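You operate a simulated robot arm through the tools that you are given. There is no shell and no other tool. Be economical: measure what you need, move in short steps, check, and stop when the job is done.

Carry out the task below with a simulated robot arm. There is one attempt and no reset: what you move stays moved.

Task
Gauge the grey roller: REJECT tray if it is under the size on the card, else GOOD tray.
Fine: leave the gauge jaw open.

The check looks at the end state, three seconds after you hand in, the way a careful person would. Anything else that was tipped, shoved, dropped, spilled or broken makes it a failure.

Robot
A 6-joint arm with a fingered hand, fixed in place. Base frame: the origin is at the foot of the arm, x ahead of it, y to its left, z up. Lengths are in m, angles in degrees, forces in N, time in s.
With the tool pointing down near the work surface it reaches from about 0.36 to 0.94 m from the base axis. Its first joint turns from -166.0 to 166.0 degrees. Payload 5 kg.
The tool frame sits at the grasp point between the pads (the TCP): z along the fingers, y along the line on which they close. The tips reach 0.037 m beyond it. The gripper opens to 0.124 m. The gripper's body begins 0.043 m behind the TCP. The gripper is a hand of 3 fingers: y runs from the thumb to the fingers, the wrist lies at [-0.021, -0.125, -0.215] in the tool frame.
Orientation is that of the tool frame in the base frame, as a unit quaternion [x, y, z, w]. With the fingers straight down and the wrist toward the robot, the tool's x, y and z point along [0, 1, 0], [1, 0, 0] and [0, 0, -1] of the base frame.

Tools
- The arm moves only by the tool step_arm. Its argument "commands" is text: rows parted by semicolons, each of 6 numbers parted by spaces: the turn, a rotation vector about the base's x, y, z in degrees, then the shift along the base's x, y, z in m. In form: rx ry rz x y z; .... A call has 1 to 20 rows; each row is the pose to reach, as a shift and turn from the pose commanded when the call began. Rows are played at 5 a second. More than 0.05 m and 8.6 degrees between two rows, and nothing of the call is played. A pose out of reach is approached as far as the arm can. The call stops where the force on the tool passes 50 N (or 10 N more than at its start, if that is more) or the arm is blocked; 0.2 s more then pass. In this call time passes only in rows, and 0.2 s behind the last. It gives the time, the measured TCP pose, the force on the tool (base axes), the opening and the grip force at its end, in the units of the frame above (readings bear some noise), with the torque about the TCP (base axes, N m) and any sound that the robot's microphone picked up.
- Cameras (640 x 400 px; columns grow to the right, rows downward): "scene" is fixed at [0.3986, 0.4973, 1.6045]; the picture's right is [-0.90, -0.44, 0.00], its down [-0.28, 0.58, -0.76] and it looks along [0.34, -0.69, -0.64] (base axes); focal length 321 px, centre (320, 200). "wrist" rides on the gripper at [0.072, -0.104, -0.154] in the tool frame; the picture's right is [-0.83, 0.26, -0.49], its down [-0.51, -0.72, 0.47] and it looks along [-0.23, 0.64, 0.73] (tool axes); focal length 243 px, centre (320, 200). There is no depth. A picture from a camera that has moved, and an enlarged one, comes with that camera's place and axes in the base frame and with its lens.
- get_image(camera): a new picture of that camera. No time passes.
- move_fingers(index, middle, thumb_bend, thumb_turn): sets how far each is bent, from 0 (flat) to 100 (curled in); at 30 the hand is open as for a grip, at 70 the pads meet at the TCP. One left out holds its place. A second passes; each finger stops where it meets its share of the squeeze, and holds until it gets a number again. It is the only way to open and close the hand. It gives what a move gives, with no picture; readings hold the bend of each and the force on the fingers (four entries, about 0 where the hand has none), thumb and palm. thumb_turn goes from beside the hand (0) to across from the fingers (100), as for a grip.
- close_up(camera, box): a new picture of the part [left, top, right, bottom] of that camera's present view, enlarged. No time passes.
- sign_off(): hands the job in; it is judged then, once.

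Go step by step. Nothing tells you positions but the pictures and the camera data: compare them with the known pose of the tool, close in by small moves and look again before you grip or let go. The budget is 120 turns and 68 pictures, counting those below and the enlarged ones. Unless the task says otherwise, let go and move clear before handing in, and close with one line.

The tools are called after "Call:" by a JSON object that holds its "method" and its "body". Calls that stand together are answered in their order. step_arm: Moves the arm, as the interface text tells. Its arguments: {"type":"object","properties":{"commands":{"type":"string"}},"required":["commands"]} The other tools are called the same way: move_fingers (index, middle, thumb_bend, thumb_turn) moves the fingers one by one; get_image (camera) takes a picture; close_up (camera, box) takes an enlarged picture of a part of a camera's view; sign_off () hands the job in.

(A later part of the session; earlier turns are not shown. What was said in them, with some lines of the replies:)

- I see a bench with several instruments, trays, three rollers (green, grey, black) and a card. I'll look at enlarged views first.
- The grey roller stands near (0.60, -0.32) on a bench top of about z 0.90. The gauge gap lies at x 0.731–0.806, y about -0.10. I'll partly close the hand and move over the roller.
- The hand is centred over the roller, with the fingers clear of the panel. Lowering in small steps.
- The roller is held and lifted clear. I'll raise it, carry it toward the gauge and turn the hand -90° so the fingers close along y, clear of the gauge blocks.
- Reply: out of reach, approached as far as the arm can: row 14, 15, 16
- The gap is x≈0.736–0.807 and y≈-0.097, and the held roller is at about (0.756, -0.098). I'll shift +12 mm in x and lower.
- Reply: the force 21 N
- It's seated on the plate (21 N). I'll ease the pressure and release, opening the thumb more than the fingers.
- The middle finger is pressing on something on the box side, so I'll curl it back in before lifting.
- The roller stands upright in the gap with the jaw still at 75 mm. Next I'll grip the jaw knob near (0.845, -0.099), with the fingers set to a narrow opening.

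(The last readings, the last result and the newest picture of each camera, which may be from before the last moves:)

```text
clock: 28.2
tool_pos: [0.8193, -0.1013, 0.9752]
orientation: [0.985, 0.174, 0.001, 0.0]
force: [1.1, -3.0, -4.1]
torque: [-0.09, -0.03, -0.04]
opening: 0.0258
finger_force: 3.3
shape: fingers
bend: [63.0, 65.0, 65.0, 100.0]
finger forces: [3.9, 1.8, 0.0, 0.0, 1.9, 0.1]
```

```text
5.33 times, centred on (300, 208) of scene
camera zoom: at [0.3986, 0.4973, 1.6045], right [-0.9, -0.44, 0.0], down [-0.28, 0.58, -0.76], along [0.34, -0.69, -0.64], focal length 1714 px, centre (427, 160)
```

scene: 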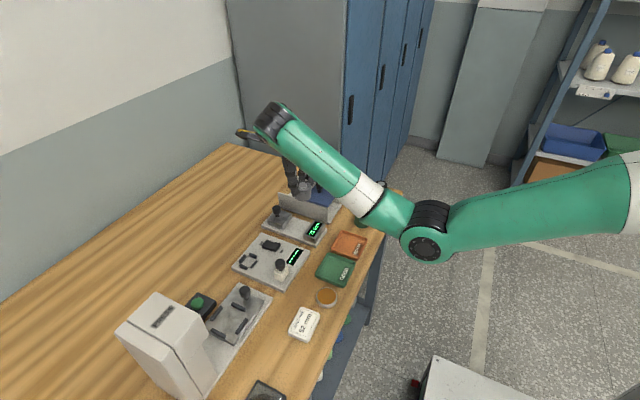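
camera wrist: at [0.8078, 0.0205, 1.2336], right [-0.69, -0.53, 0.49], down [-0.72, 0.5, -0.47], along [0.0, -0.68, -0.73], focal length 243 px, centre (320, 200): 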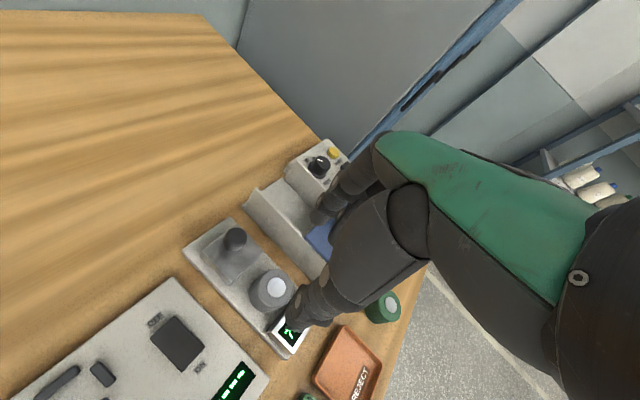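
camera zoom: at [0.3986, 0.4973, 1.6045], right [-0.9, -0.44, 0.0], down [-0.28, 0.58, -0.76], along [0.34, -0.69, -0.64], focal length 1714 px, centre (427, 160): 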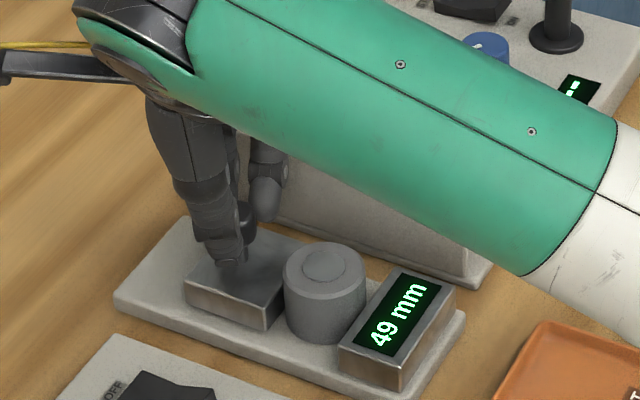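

Already 49 mm with the roller between the faces. I'll close fully to confirm the reading.

Call:
{"method": "step_arm", "body": {"commands": "0 0 0 -0.001 0 0; 0 0 0 -0.002 0 0; 0 0 0 -0.003 0 0; 0 0 0 -0.004 0 0"}}

Call:
{"method": "close_up", "body": {"camera": "scene", "box": [260, 170, 340, 245]}}

Call:
{"method": "close_up", "body": {"camera": "wrist", "box": [200, 180, 500, 380]}}

```text
clock: 29.2
tool_pos: [0.8169, -0.1002, 0.976]
orientation: [0.985, 0.173, 0.0, 0.0]
force: [4.0, -3.8, -4.9]
torque: [-0.08, -0.11, -0.02]
opening: 0.0259
finger_force: 4.0
shape: fingers
bend: [62.0, 65.0, 65.0, 100.0]
finger forces: [4.9, 1.8, 0.0, 0.1, 1.5, 0.0]
```

```text
5.33 times, centred on (300, 208) of scene
camera zoom: at [0.3986, 0.4973, 1.6045], right [-0.9, -0.44, 0.0], down [-0.28, 0.58, -0.76], along [0.34, -0.69, -0.64], focal length 1714 px, centre (427, 160)
```

zoom: 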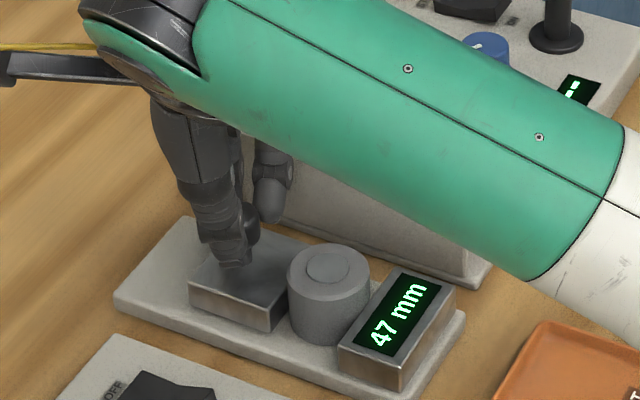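

```text
2.00 times, centred on (350, 280) of wrist
camera zoom: at [0.8485, 0.0231, 1.129], right [-0.69, -0.53, 0.49], down [-0.72, 0.5, -0.47], along [0.0, -0.68, -0.73], focal length 485 px, centre (260, 40)
```

zoom: 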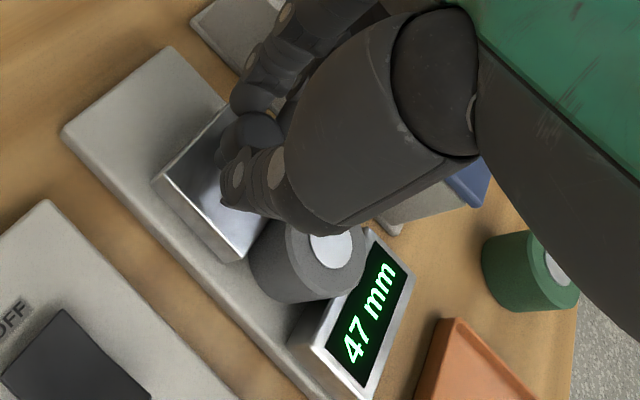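

The gauge reads 47 mm, under the 52 mm on the card, so the roller goes to REJECT. Now I'll slide the jaw back open.

Call:
{"method": "step_arm", "body": {"commands": "0 0 0 0.003 0 0; 0 0 0 0.007 0 -0.001; 0 0 0 0.011 0 -0.001; 0 0 0 0.016 0 -0.001; 0 0 0 0.021 0 -0.001; 0 0 0 0.026 0 -0.001; 0 0 0 0.03 0 -0.001"}}

Call:
{"method": "close_up", "body": {"camera": "scene", "box": [260, 170, 340, 245]}}

```text
clock: 30.8
tool_pos: [0.847, -0.1021, 0.9744]
orientation: [0.985, 0.174, -0.001, 0.0]
force: [-5.2, -1.2, 1.1]
torque: [-0.02, 0.12, 0.0]
opening: 0.0254
finger_force: 4.3
shape: fingers
bend: [63.0, 65.0, 65.0, 100.0]
finger forces: [2.4, 2.4, 0.1, 0.1, 3.6, 0.0]
```

```text
5.33 times, centred on (300, 208) of scene
camera zoom: at [0.3986, 0.4973, 1.6045], right [-0.9, -0.44, 0.0], down [-0.28, 0.58, -0.76], along [0.34, -0.69, -0.64], focal length 1714 px, centre (427, 160)
```

zoom: 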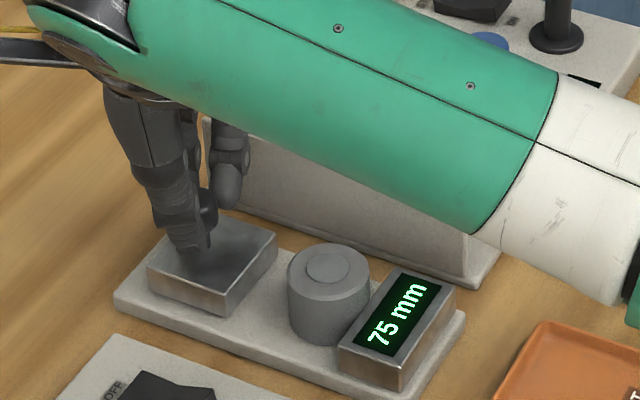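

Call:
{"method": "move_fingers", "body": {"index": 57, "middle": 57, "thumb_bend": 52}}

Call:
{"method": "step_arm", "body": {"commands": "0 0 0 0 0 0.02; 0 0 0 0 0 0.05; 0 0 0 -0.03 0 0.07; 0 0 0 -0.06 0 0.09; 0 0 0 -0.085 0.002 0.09"}}

Call:
{"method": "move_fingers", "body": {"index": 54, "middle": 54, "thumb_bend": 46}}

Call:
{"method": "close_up", "body": {"camera": "wrist", "box": [160, 150, 440, 350]}}

Call:
{"method": "close_up", "body": {"camera": "scene", "box": [240, 140, 360, 250]}}

```text
clock: 31.8
tool_pos: [0.8477, -0.101, 0.9741]
orientation: [0.985, 0.174, 0.0, 0.0]
force: [-0.1, -0.1, 0.3]
torque: [0.01, -0.01, 0.02]
opening: 0.0543
finger_force: 0.1
shape: fingers
bend: [56.0, 56.0, 52.0, 100.0]
finger forces: [0.0, 0.1, 0.1, 0.1, 0.0, 0.0]
```

```text
clock: 33.0
tool_pos: [0.7637, -0.0976, 1.0633]
orientation: [0.985, 0.173, 0.0, 0.0]
force: [0.0, 0.7, -0.4]
torque: [0.02, 0.0, 0.02]
opening: 0.0545
finger_force: 0.0
shape: fingers
bend: [56.0, 56.0, 52.0, 100.0]
finger forces: [0.0, 0.1, 0.0, 0.1, 0.0, 0.0]
```

```text
clock: 34.0
tool_pos: [0.7641, -0.0978, 1.0635]
orientation: [0.985, 0.174, -0.001, 0.001]
force: [-0.2, 0.6, -0.5]
torque: [-0.02, 0.0, -0.01]
opening: 0.0667
finger_force: 0.1
shape: fingers
bend: [54.0, 54.0, 46.0, 100.0]
finger forces: [0.0, 0.0, 0.1, 0.0, 0.1, 0.0]
```

```text
2.00 times, centred on (300, 250) of wrist
camera zoom: at [0.7957, 0.0263, 1.2169], right [-0.69, -0.53, 0.49], down [-0.72, 0.5, -0.47], along [0.0, -0.68, -0.73], focal length 485 px, centre (360, 100)
```

zoom: 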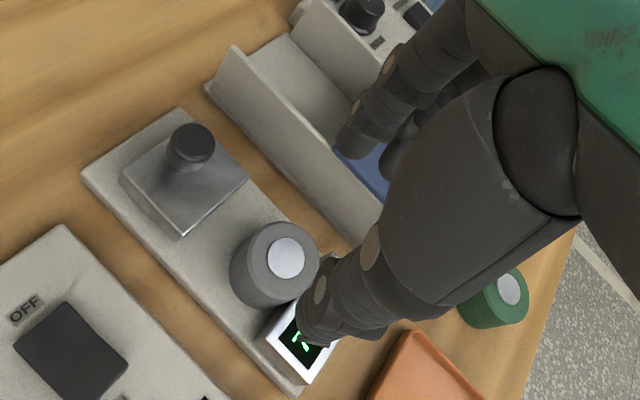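

```text
3.64 times, centred on (300, 195) of scene
camera zoom: at [0.3986, 0.4973, 1.6045], right [-0.9, -0.44, 0.0], down [-0.28, 0.58, -0.76], along [0.34, -0.69, -0.64], focal length 1168 px, centre (393, 218)
```

zoom: 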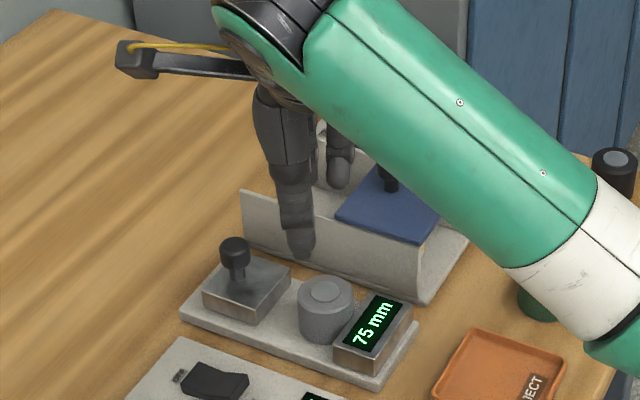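

The roller now sits at (0.759, -0.099) against the fixed block. I'll turn a few degrees more, align, and come down with small moves.

Call:
{"method": "step_arm", "body": {"commands": "0 0 -3 -0.002 -0.001 -0.02; 0 0 -6 -0.003 -0.003 -0.04; 0 0 -6 -0.003 -0.003 -0.06"}}

Call:
{"method": "close_up", "body": {"camera": "wrist", "box": [160, 150, 440, 350]}}

```text
clock: 34.8
tool_pos: [0.7583, -0.1025, 1.0053]
orientation: [0.993, 0.122, 0.0, 0.0]
force: [0.5, 0.4, -0.5]
torque: [0.01, -0.02, 0.02]
opening: 0.0668
finger_force: 0.2
shape: fingers
bend: [54.0, 54.0, 46.0, 100.0]
finger forces: [0.1, 0.0, 0.0, 0.1, 0.0, 0.0]
```

```text
2.00 times, centred on (300, 250) of wrist
camera zoom: at [0.8037, 0.0174, 1.1584], right [-0.74, -0.45, 0.49], down [-0.67, 0.58, -0.47], along [-0.07, -0.68, -0.73], focal length 485 px, centre (360, 100)
```

zoom: 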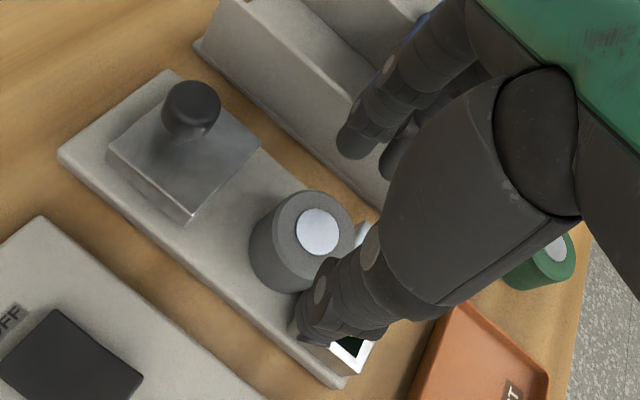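

Call:
{"method": "step_arm", "body": {"commands": "0 0 0 0.003 0.001 -0.015; 0 0 0 0.003 0.001 -0.028; 0 0 0 0.003 0.001 -0.038; 0 0 0 0.003 0.001 -0.044"}}

Call:
{"method": "close_up", "body": {"camera": "scene", "box": [270, 190, 330, 245]}}

```text
clock: 35.8
tool_pos: [0.7612, -0.1024, 0.961]
orientation: [0.993, 0.122, 0.0, 0.0]
force: [0.1, 1.2, 0.1]
torque: [-0.01, -0.01, 0.02]
opening: 0.0674
finger_force: 0.0
shape: fingers
bend: [54.0, 54.0, 46.0, 100.0]
finger forces: [0.0, 0.1, 0.1, 0.0, 0.0, 0.0]
```

```text
7.27 times, centred on (300, 218) of scene
camera zoom: at [0.3986, 0.4973, 1.6045], right [-0.9, -0.44, 0.0], down [-0.28, 0.58, -0.76], along [0.34, -0.69, -0.64], focal length 2337 px, centre (466, 73)
```

zoom: 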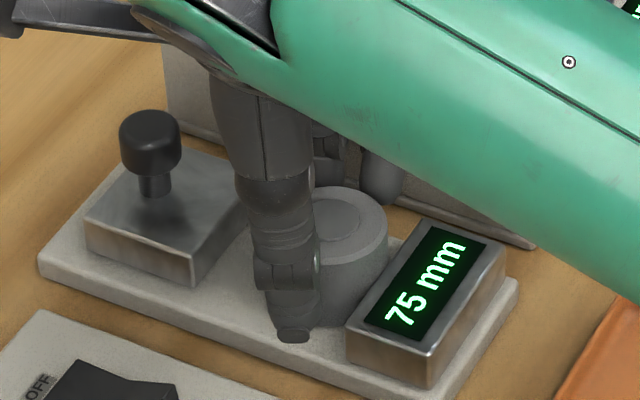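

Call:
{"method": "move_fingers", "body": {"index": 58, "middle": 58, "thumb_bend": 57}}

Call:
{"method": "move_fingers", "body": {"index": 68, "middle": 68, "thumb_bend": 68}}

Call:
{"method": "close_up", "body": {"camera": "scene", "box": [270, 190, 330, 245]}}

```text
clock: 36.8
tool_pos: [0.7618, -0.1007, 0.961]
orientation: [0.993, 0.122, 0.0, 0.001]
force: [0.7, -0.7, -1.1]
torque: [0.0, -0.03, -0.02]
opening: 0.0492
finger_force: 0.8
shape: fingers
bend: [56.0, 57.0, 55.0, 100.0]
finger forces: [0.6, 0.4, 0.1, 0.0, 0.4, 0.0]
```

```text
clock: 37.8
tool_pos: [0.7614, -0.1009, 0.962]
orientation: [0.993, 0.121, 0.0, 0.0]
force: [2.5, -3.2, 1.6]
torque: [-0.13, -0.02, 0.08]
opening: 0.0447
finger_force: 16.1
shape: fingers
bend: [60.0, 61.0, 58.0, 100.0]
finger forces: [8.5, 9.1, 0.0, 0.1, 15.3, 0.0]
```

```text
7.27 times, centred on (300, 218) of scene
camera zoom: at [0.3986, 0.4973, 1.6045], right [-0.9, -0.44, 0.0], down [-0.28, 0.58, -0.76], along [0.34, -0.69, -0.64], focal length 2337 px, centre (466, 73)
```

zoom: 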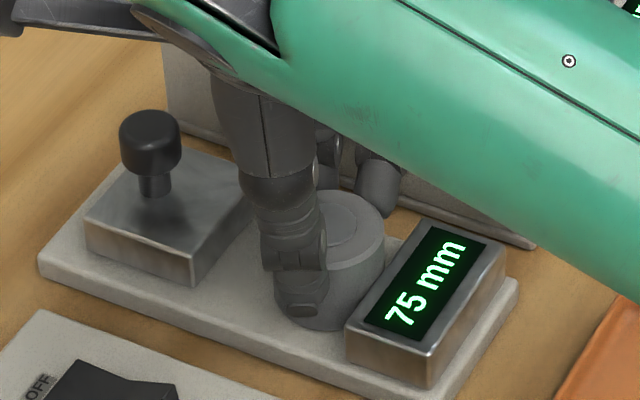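

Call:
{"method": "step_arm", "body": {"commands": "0 0 0 0.003 0 0.003; 0 0 0 0.003 0 0.01; 0 0 0 0.003 0 0.02; 0 0 0 0.003 0 0.05; 0 0 0 0.003 0 0.08; 0 0 0 0.003 0 0.11; 0 0 0 0.003 0 0.13"}}

Call:
{"method": "close_up", "body": {"camera": "scene", "box": [240, 140, 360, 250]}}

```text
clock: 39.4
tool_pos: [0.7631, -0.1022, 1.0877]
orientation: [0.993, 0.121, -0.001, 0.001]
force: [0.1, -0.2, -1.4]
torque: [-0.02, 0.01, 0.0]
opening: 0.0448
finger_force: 15.6
shape: fingers
bend: [60.0, 62.0, 58.0, 100.0]
finger forces: [7.3, 8.2, 0.1, 0.0, 16.1, 0.0]
```

```text
3.64 times, centred on (300, 195) of scene
camera zoom: at [0.3986, 0.4973, 1.6045], right [-0.9, -0.44, 0.0], down [-0.28, 0.58, -0.76], along [0.34, -0.69, -0.64], focal length 1168 px, centre (393, 218)
```

zoom: 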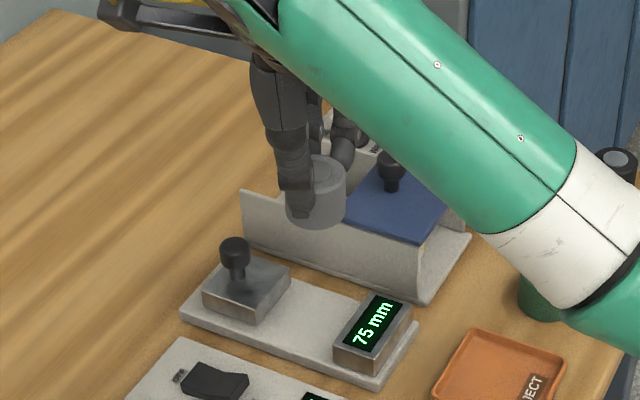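

Call:
{"method": "step_arm", "body": {"commands": "0 0 8 -0.005 0 0; 0 0 16 -0.015 0 0; 0 0 24 -0.03 0 0; 0 0 32 -0.045 0 0; 0 0 40 -0.06 0 0; 0 0 48 -0.08 0 0; 0 0 56 -0.1 0 0; 0 0 64 -0.12 0 0; 0 0 72 -0.14 -0.004 0; 0 0 76 -0.155 -0.006 0"}}

Call:
{"method": "get_image", "body": {"camera": "wrist"}}

Call:
{"method": "close_up", "body": {"camera": "scene", "box": [260, 160, 400, 290]}}

```text
clock: 41.6
tool_pos: [0.6084, -0.1092, 1.0885]
orientation: [0.706, 0.708, 0.0, 0.0]
force: [0.9, 0.1, -1.8]
torque: [-0.01, -0.02, 0.0]
opening: 0.0445
finger_force: 15.8
shape: fingers
bend: [60.0, 62.0, 58.0, 100.0]
finger forces: [7.7, 8.3, 0.0, 0.0, 16.1, 0.1]
```

```text
16 pictures are left
camera wrist: at [0.5031, -0.0364, 1.2414], right [0.26, -0.83, 0.49], down [-0.72, -0.51, -0.47], along [0.64, -0.23, -0.73], focal length 243 px, centre (320, 200)
```

wrist: 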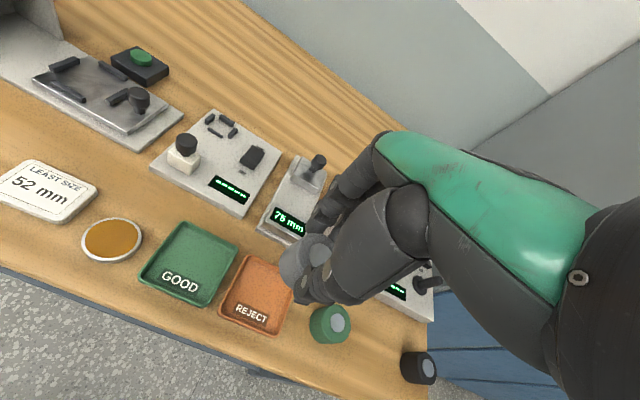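

```text
3.08 times, centred on (330, 225) of scene
camera zoom: at [0.3986, 0.4973, 1.6045], right [-0.9, -0.44, 0.0], down [-0.28, 0.58, -0.76], along [0.34, -0.69, -0.64], focal length 989 px, centre (289, 123)
```

zoom: 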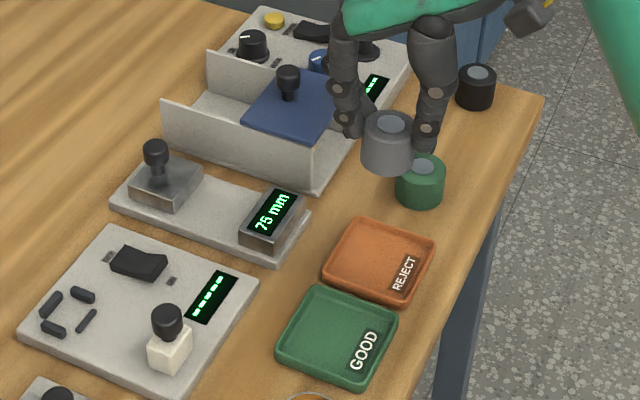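

The roller hangs at about (0.601, -0.108), over the centre of the REJECT tray. Lowering.

Call:
{"method": "step_arm", "body": {"commands": "0 0 0 0 0 -0.03; 0 0 0 0 0 -0.06; 0 0 0 0 0 -0.09; 0 0 0 0 0 -0.11"}}

Call:
{"method": "close_up", "body": {"camera": "scene", "box": [300, 180, 390, 270]}}

Call:
{"method": "close_up", "body": {"camera": "wrist", "box": [180, 150, 420, 350]}}

```text
clock: 42.6
tool_pos: [0.6105, -0.1073, 0.9794]
orientation: [0.707, 0.707, 0.0, 0.001]
force: [0.3, 0.2, -1.2]
torque: [-0.02, -0.01, 0.01]
opening: 0.0447
finger_force: 16.0
shape: fingers
bend: [60.0, 62.0, 58.0, 100.0]
finger forces: [7.7, 8.2, 0.1, 0.0, 16.1, 0.1]
```

```text
4.44 times, centred on (345, 225) of scene
camera zoom: at [0.3986, 0.4973, 1.6045], right [-0.9, -0.44, 0.0], down [-0.28, 0.58, -0.76], along [0.34, -0.69, -0.64], focal length 1428 px, centre (209, 89)
```

zoom: 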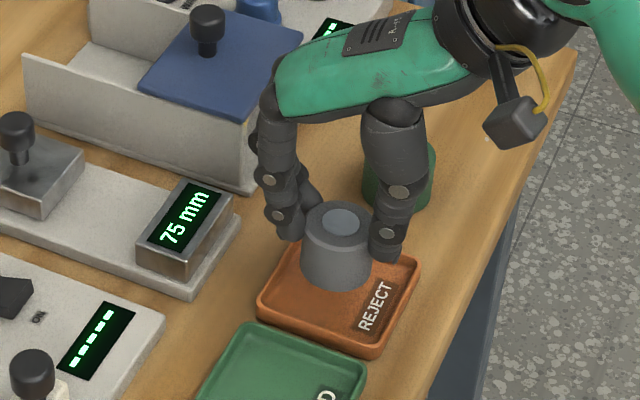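

```text
2.00 times, centred on (300, 250) of wrist
camera zoom: at [0.5048, -0.0339, 1.133], right [0.26, -0.83, 0.49], down [-0.72, -0.51, -0.47], along [0.64, -0.23, -0.73], focal length 485 px, centre (360, 100)
```

zoom: 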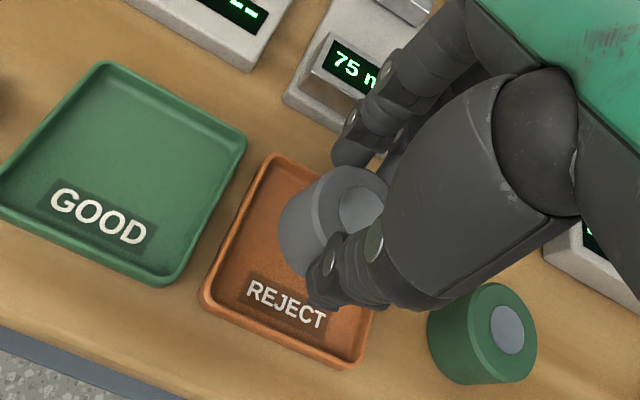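

Call:
{"method": "step_arm", "body": {"commands": "0 0 0 -0.004 0 -0.01; 0 0 0 -0.004 0 -0.017; 0 0 0 -0.004 0 -0.021; 0 0 0 -0.004 0 -0.024; 0 0 0 -0.004 0 -0.026"}}

Call:
{"method": "close_up", "body": {"camera": "scene", "box": [300, 180, 390, 270]}}

```text
clock: 43.8
tool_pos: [0.6053, -0.1081, 0.9529]
orientation: [0.706, 0.708, 0.0, 0.0]
force: [0.6, 0.1, -1.0]
torque: [0.01, 0.0, 0.04]
opening: 0.0449
finger_force: 15.7
shape: fingers
bend: [60.0, 62.0, 58.0, 100.0]
finger forces: [7.7, 8.3, 0.1, 0.0, 16.1, 0.0]
```

```text
4.44 times, centred on (345, 225) of scene
camera zoom: at [0.3986, 0.4973, 1.6045], right [-0.9, -0.44, 0.0], down [-0.28, 0.58, -0.76], along [0.34, -0.69, -0.64], focal length 1428 px, centre (209, 89)
```

zoom: 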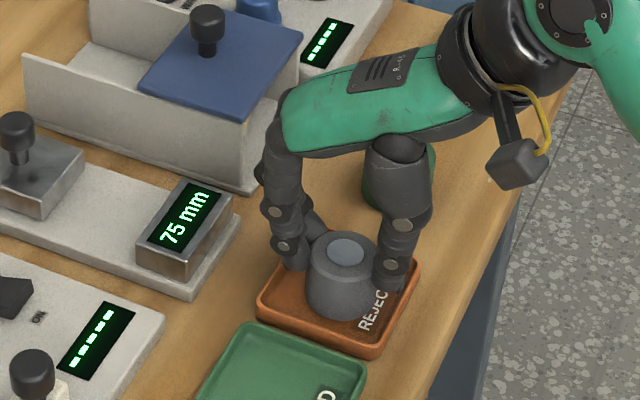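

Call:
{"method": "step_arm", "body": {"commands": "0 0 0 0 0 -0.001; 0 0 0 0 0 -0.002; 0 0 0 0 0 -0.003; 0 0 0 0 0 -0.004"}}

```text
clock: 44.8
tool_pos: [0.6062, -0.1076, 0.951]
orientation: [0.707, 0.707, 0.0, 0.001]
force: [0.6, 1.9, 2.9]
torque: [-0.04, 0.07, -0.04]
opening: 0.045
finger_force: 16.7
shape: fingers
bend: [60.0, 62.0, 58.0, 100.0]
finger forces: [8.0, 8.6, 0.1, 0.1, 15.9, 0.1]
```

The roller has touched the tray floor. Opening slowly.

Call:
{"method": "move_fingers", "body": {"index": 57, "middle": 57, "thumb_bend": 54}}

Call:
{"method": "move_fingers", "body": {"index": 51, "middle": 51, "thumb_bend": 46}}

Call:
{"method": "close_up", "body": {"camera": "scene", "box": [300, 180, 390, 270]}}

```text
clock: 45.8
tool_pos: [0.606, -0.1087, 0.9502]
orientation: [0.707, 0.707, 0.0, 0.0]
force: [-1.3, 0.3, 0.6]
torque: [0.0, 0.0, -0.02]
opening: 0.052
finger_force: 0.0
shape: fingers
bend: [56.0, 56.0, 54.0, 100.0]
finger forces: [0.0, 0.1, 0.0, 0.0, 0.5, 0.0]
```

```text
clock: 46.8
tool_pos: [0.6047, -0.1068, 0.9497]
orientation: [0.707, 0.707, -0.001, 0.0]
force: [0.3, -0.5, 1.0]
torque: [0.01, -0.02, 0.01]
opening: 0.0715
finger_force: 0.0
shape: fingers
bend: [51.0, 51.0, 46.0, 100.0]
finger forces: [0.1, 0.0, 0.0, 0.0, 0.1, 0.0]
```

```text
4.44 times, centred on (345, 225) of scene
camera zoom: at [0.3986, 0.4973, 1.6045], right [-0.9, -0.44, 0.0], down [-0.28, 0.58, -0.76], along [0.34, -0.69, -0.64], focal length 1428 px, centre (209, 89)
```

zoom: 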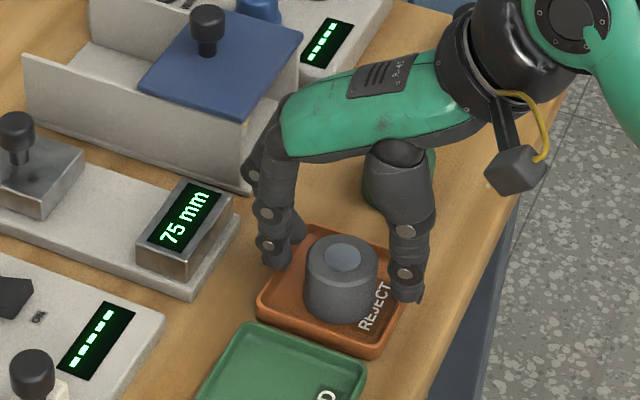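

The roller stands free in the REJECT tray. Lifting straight up and moving clear.

Call:
{"method": "step_arm", "body": {"commands": "0 0 0 0 0 0.01; 0 0 0 0 0 0.03; 0 0 0 0 0 0.06; 0 0 0 0 0 0.1; 0 0 0 0 0 0.15; 0 0 0 -0.03 0 0.19"}}

Call:
{"method": "get_image", "body": {"camera": "scene"}}

Call:
{"method": "close_up", "body": {"camera": "scene", "box": [240, 150, 410, 290]}}

```text
clock: 48.2
tool_pos: [0.5852, -0.1046, 1.1295]
orientation: [0.707, 0.707, 0.0, 0.0]
force: [0.3, 0.6, 0.6]
torque: [-0.03, 0.01, 0.0]
opening: 0.0717
finger_force: 0.1
shape: fingers
bend: [51.0, 51.0, 46.0, 100.0]
finger forces: [0.0, 0.0, 0.0, 0.0, 0.1, 0.0]
out of reach, approached as far as the arm can: row 6
```

```text
10 pictures are left
```

scene: 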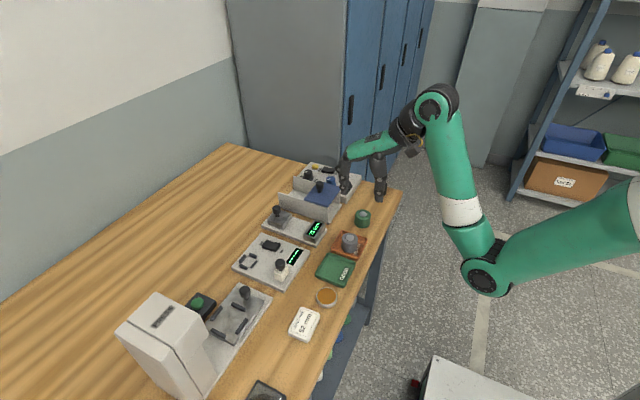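

```text
2.86 times, centred on (325, 220) of scene
camera zoom: at [0.3986, 0.4973, 1.6045], right [-0.9, -0.44, 0.0], down [-0.28, 0.58, -0.76], along [0.34, -0.69, -0.64], focal length 918 px, centre (306, 143)
```

zoom: 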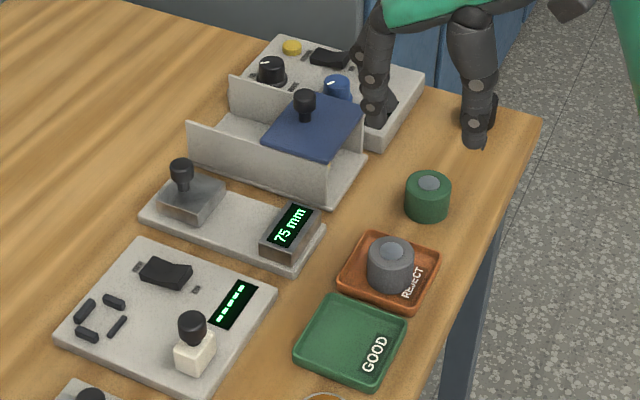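

Everything else stands where it was, the roller is in REJECT, and the jaw is open at 75 mm. Handing in.

Call:
{"method": "sign_off", "body": {}}

```text
The job is handed in.
```

The grey roller gauged 47 mm, under the 52 mm on the card, so it is in the REJECT tray and the gauge jaw is open at 75 mm; a finger pressed on the blue-lidded box (up to about 14 N) while I set the roller in the gauge, but the pictures show no shift.
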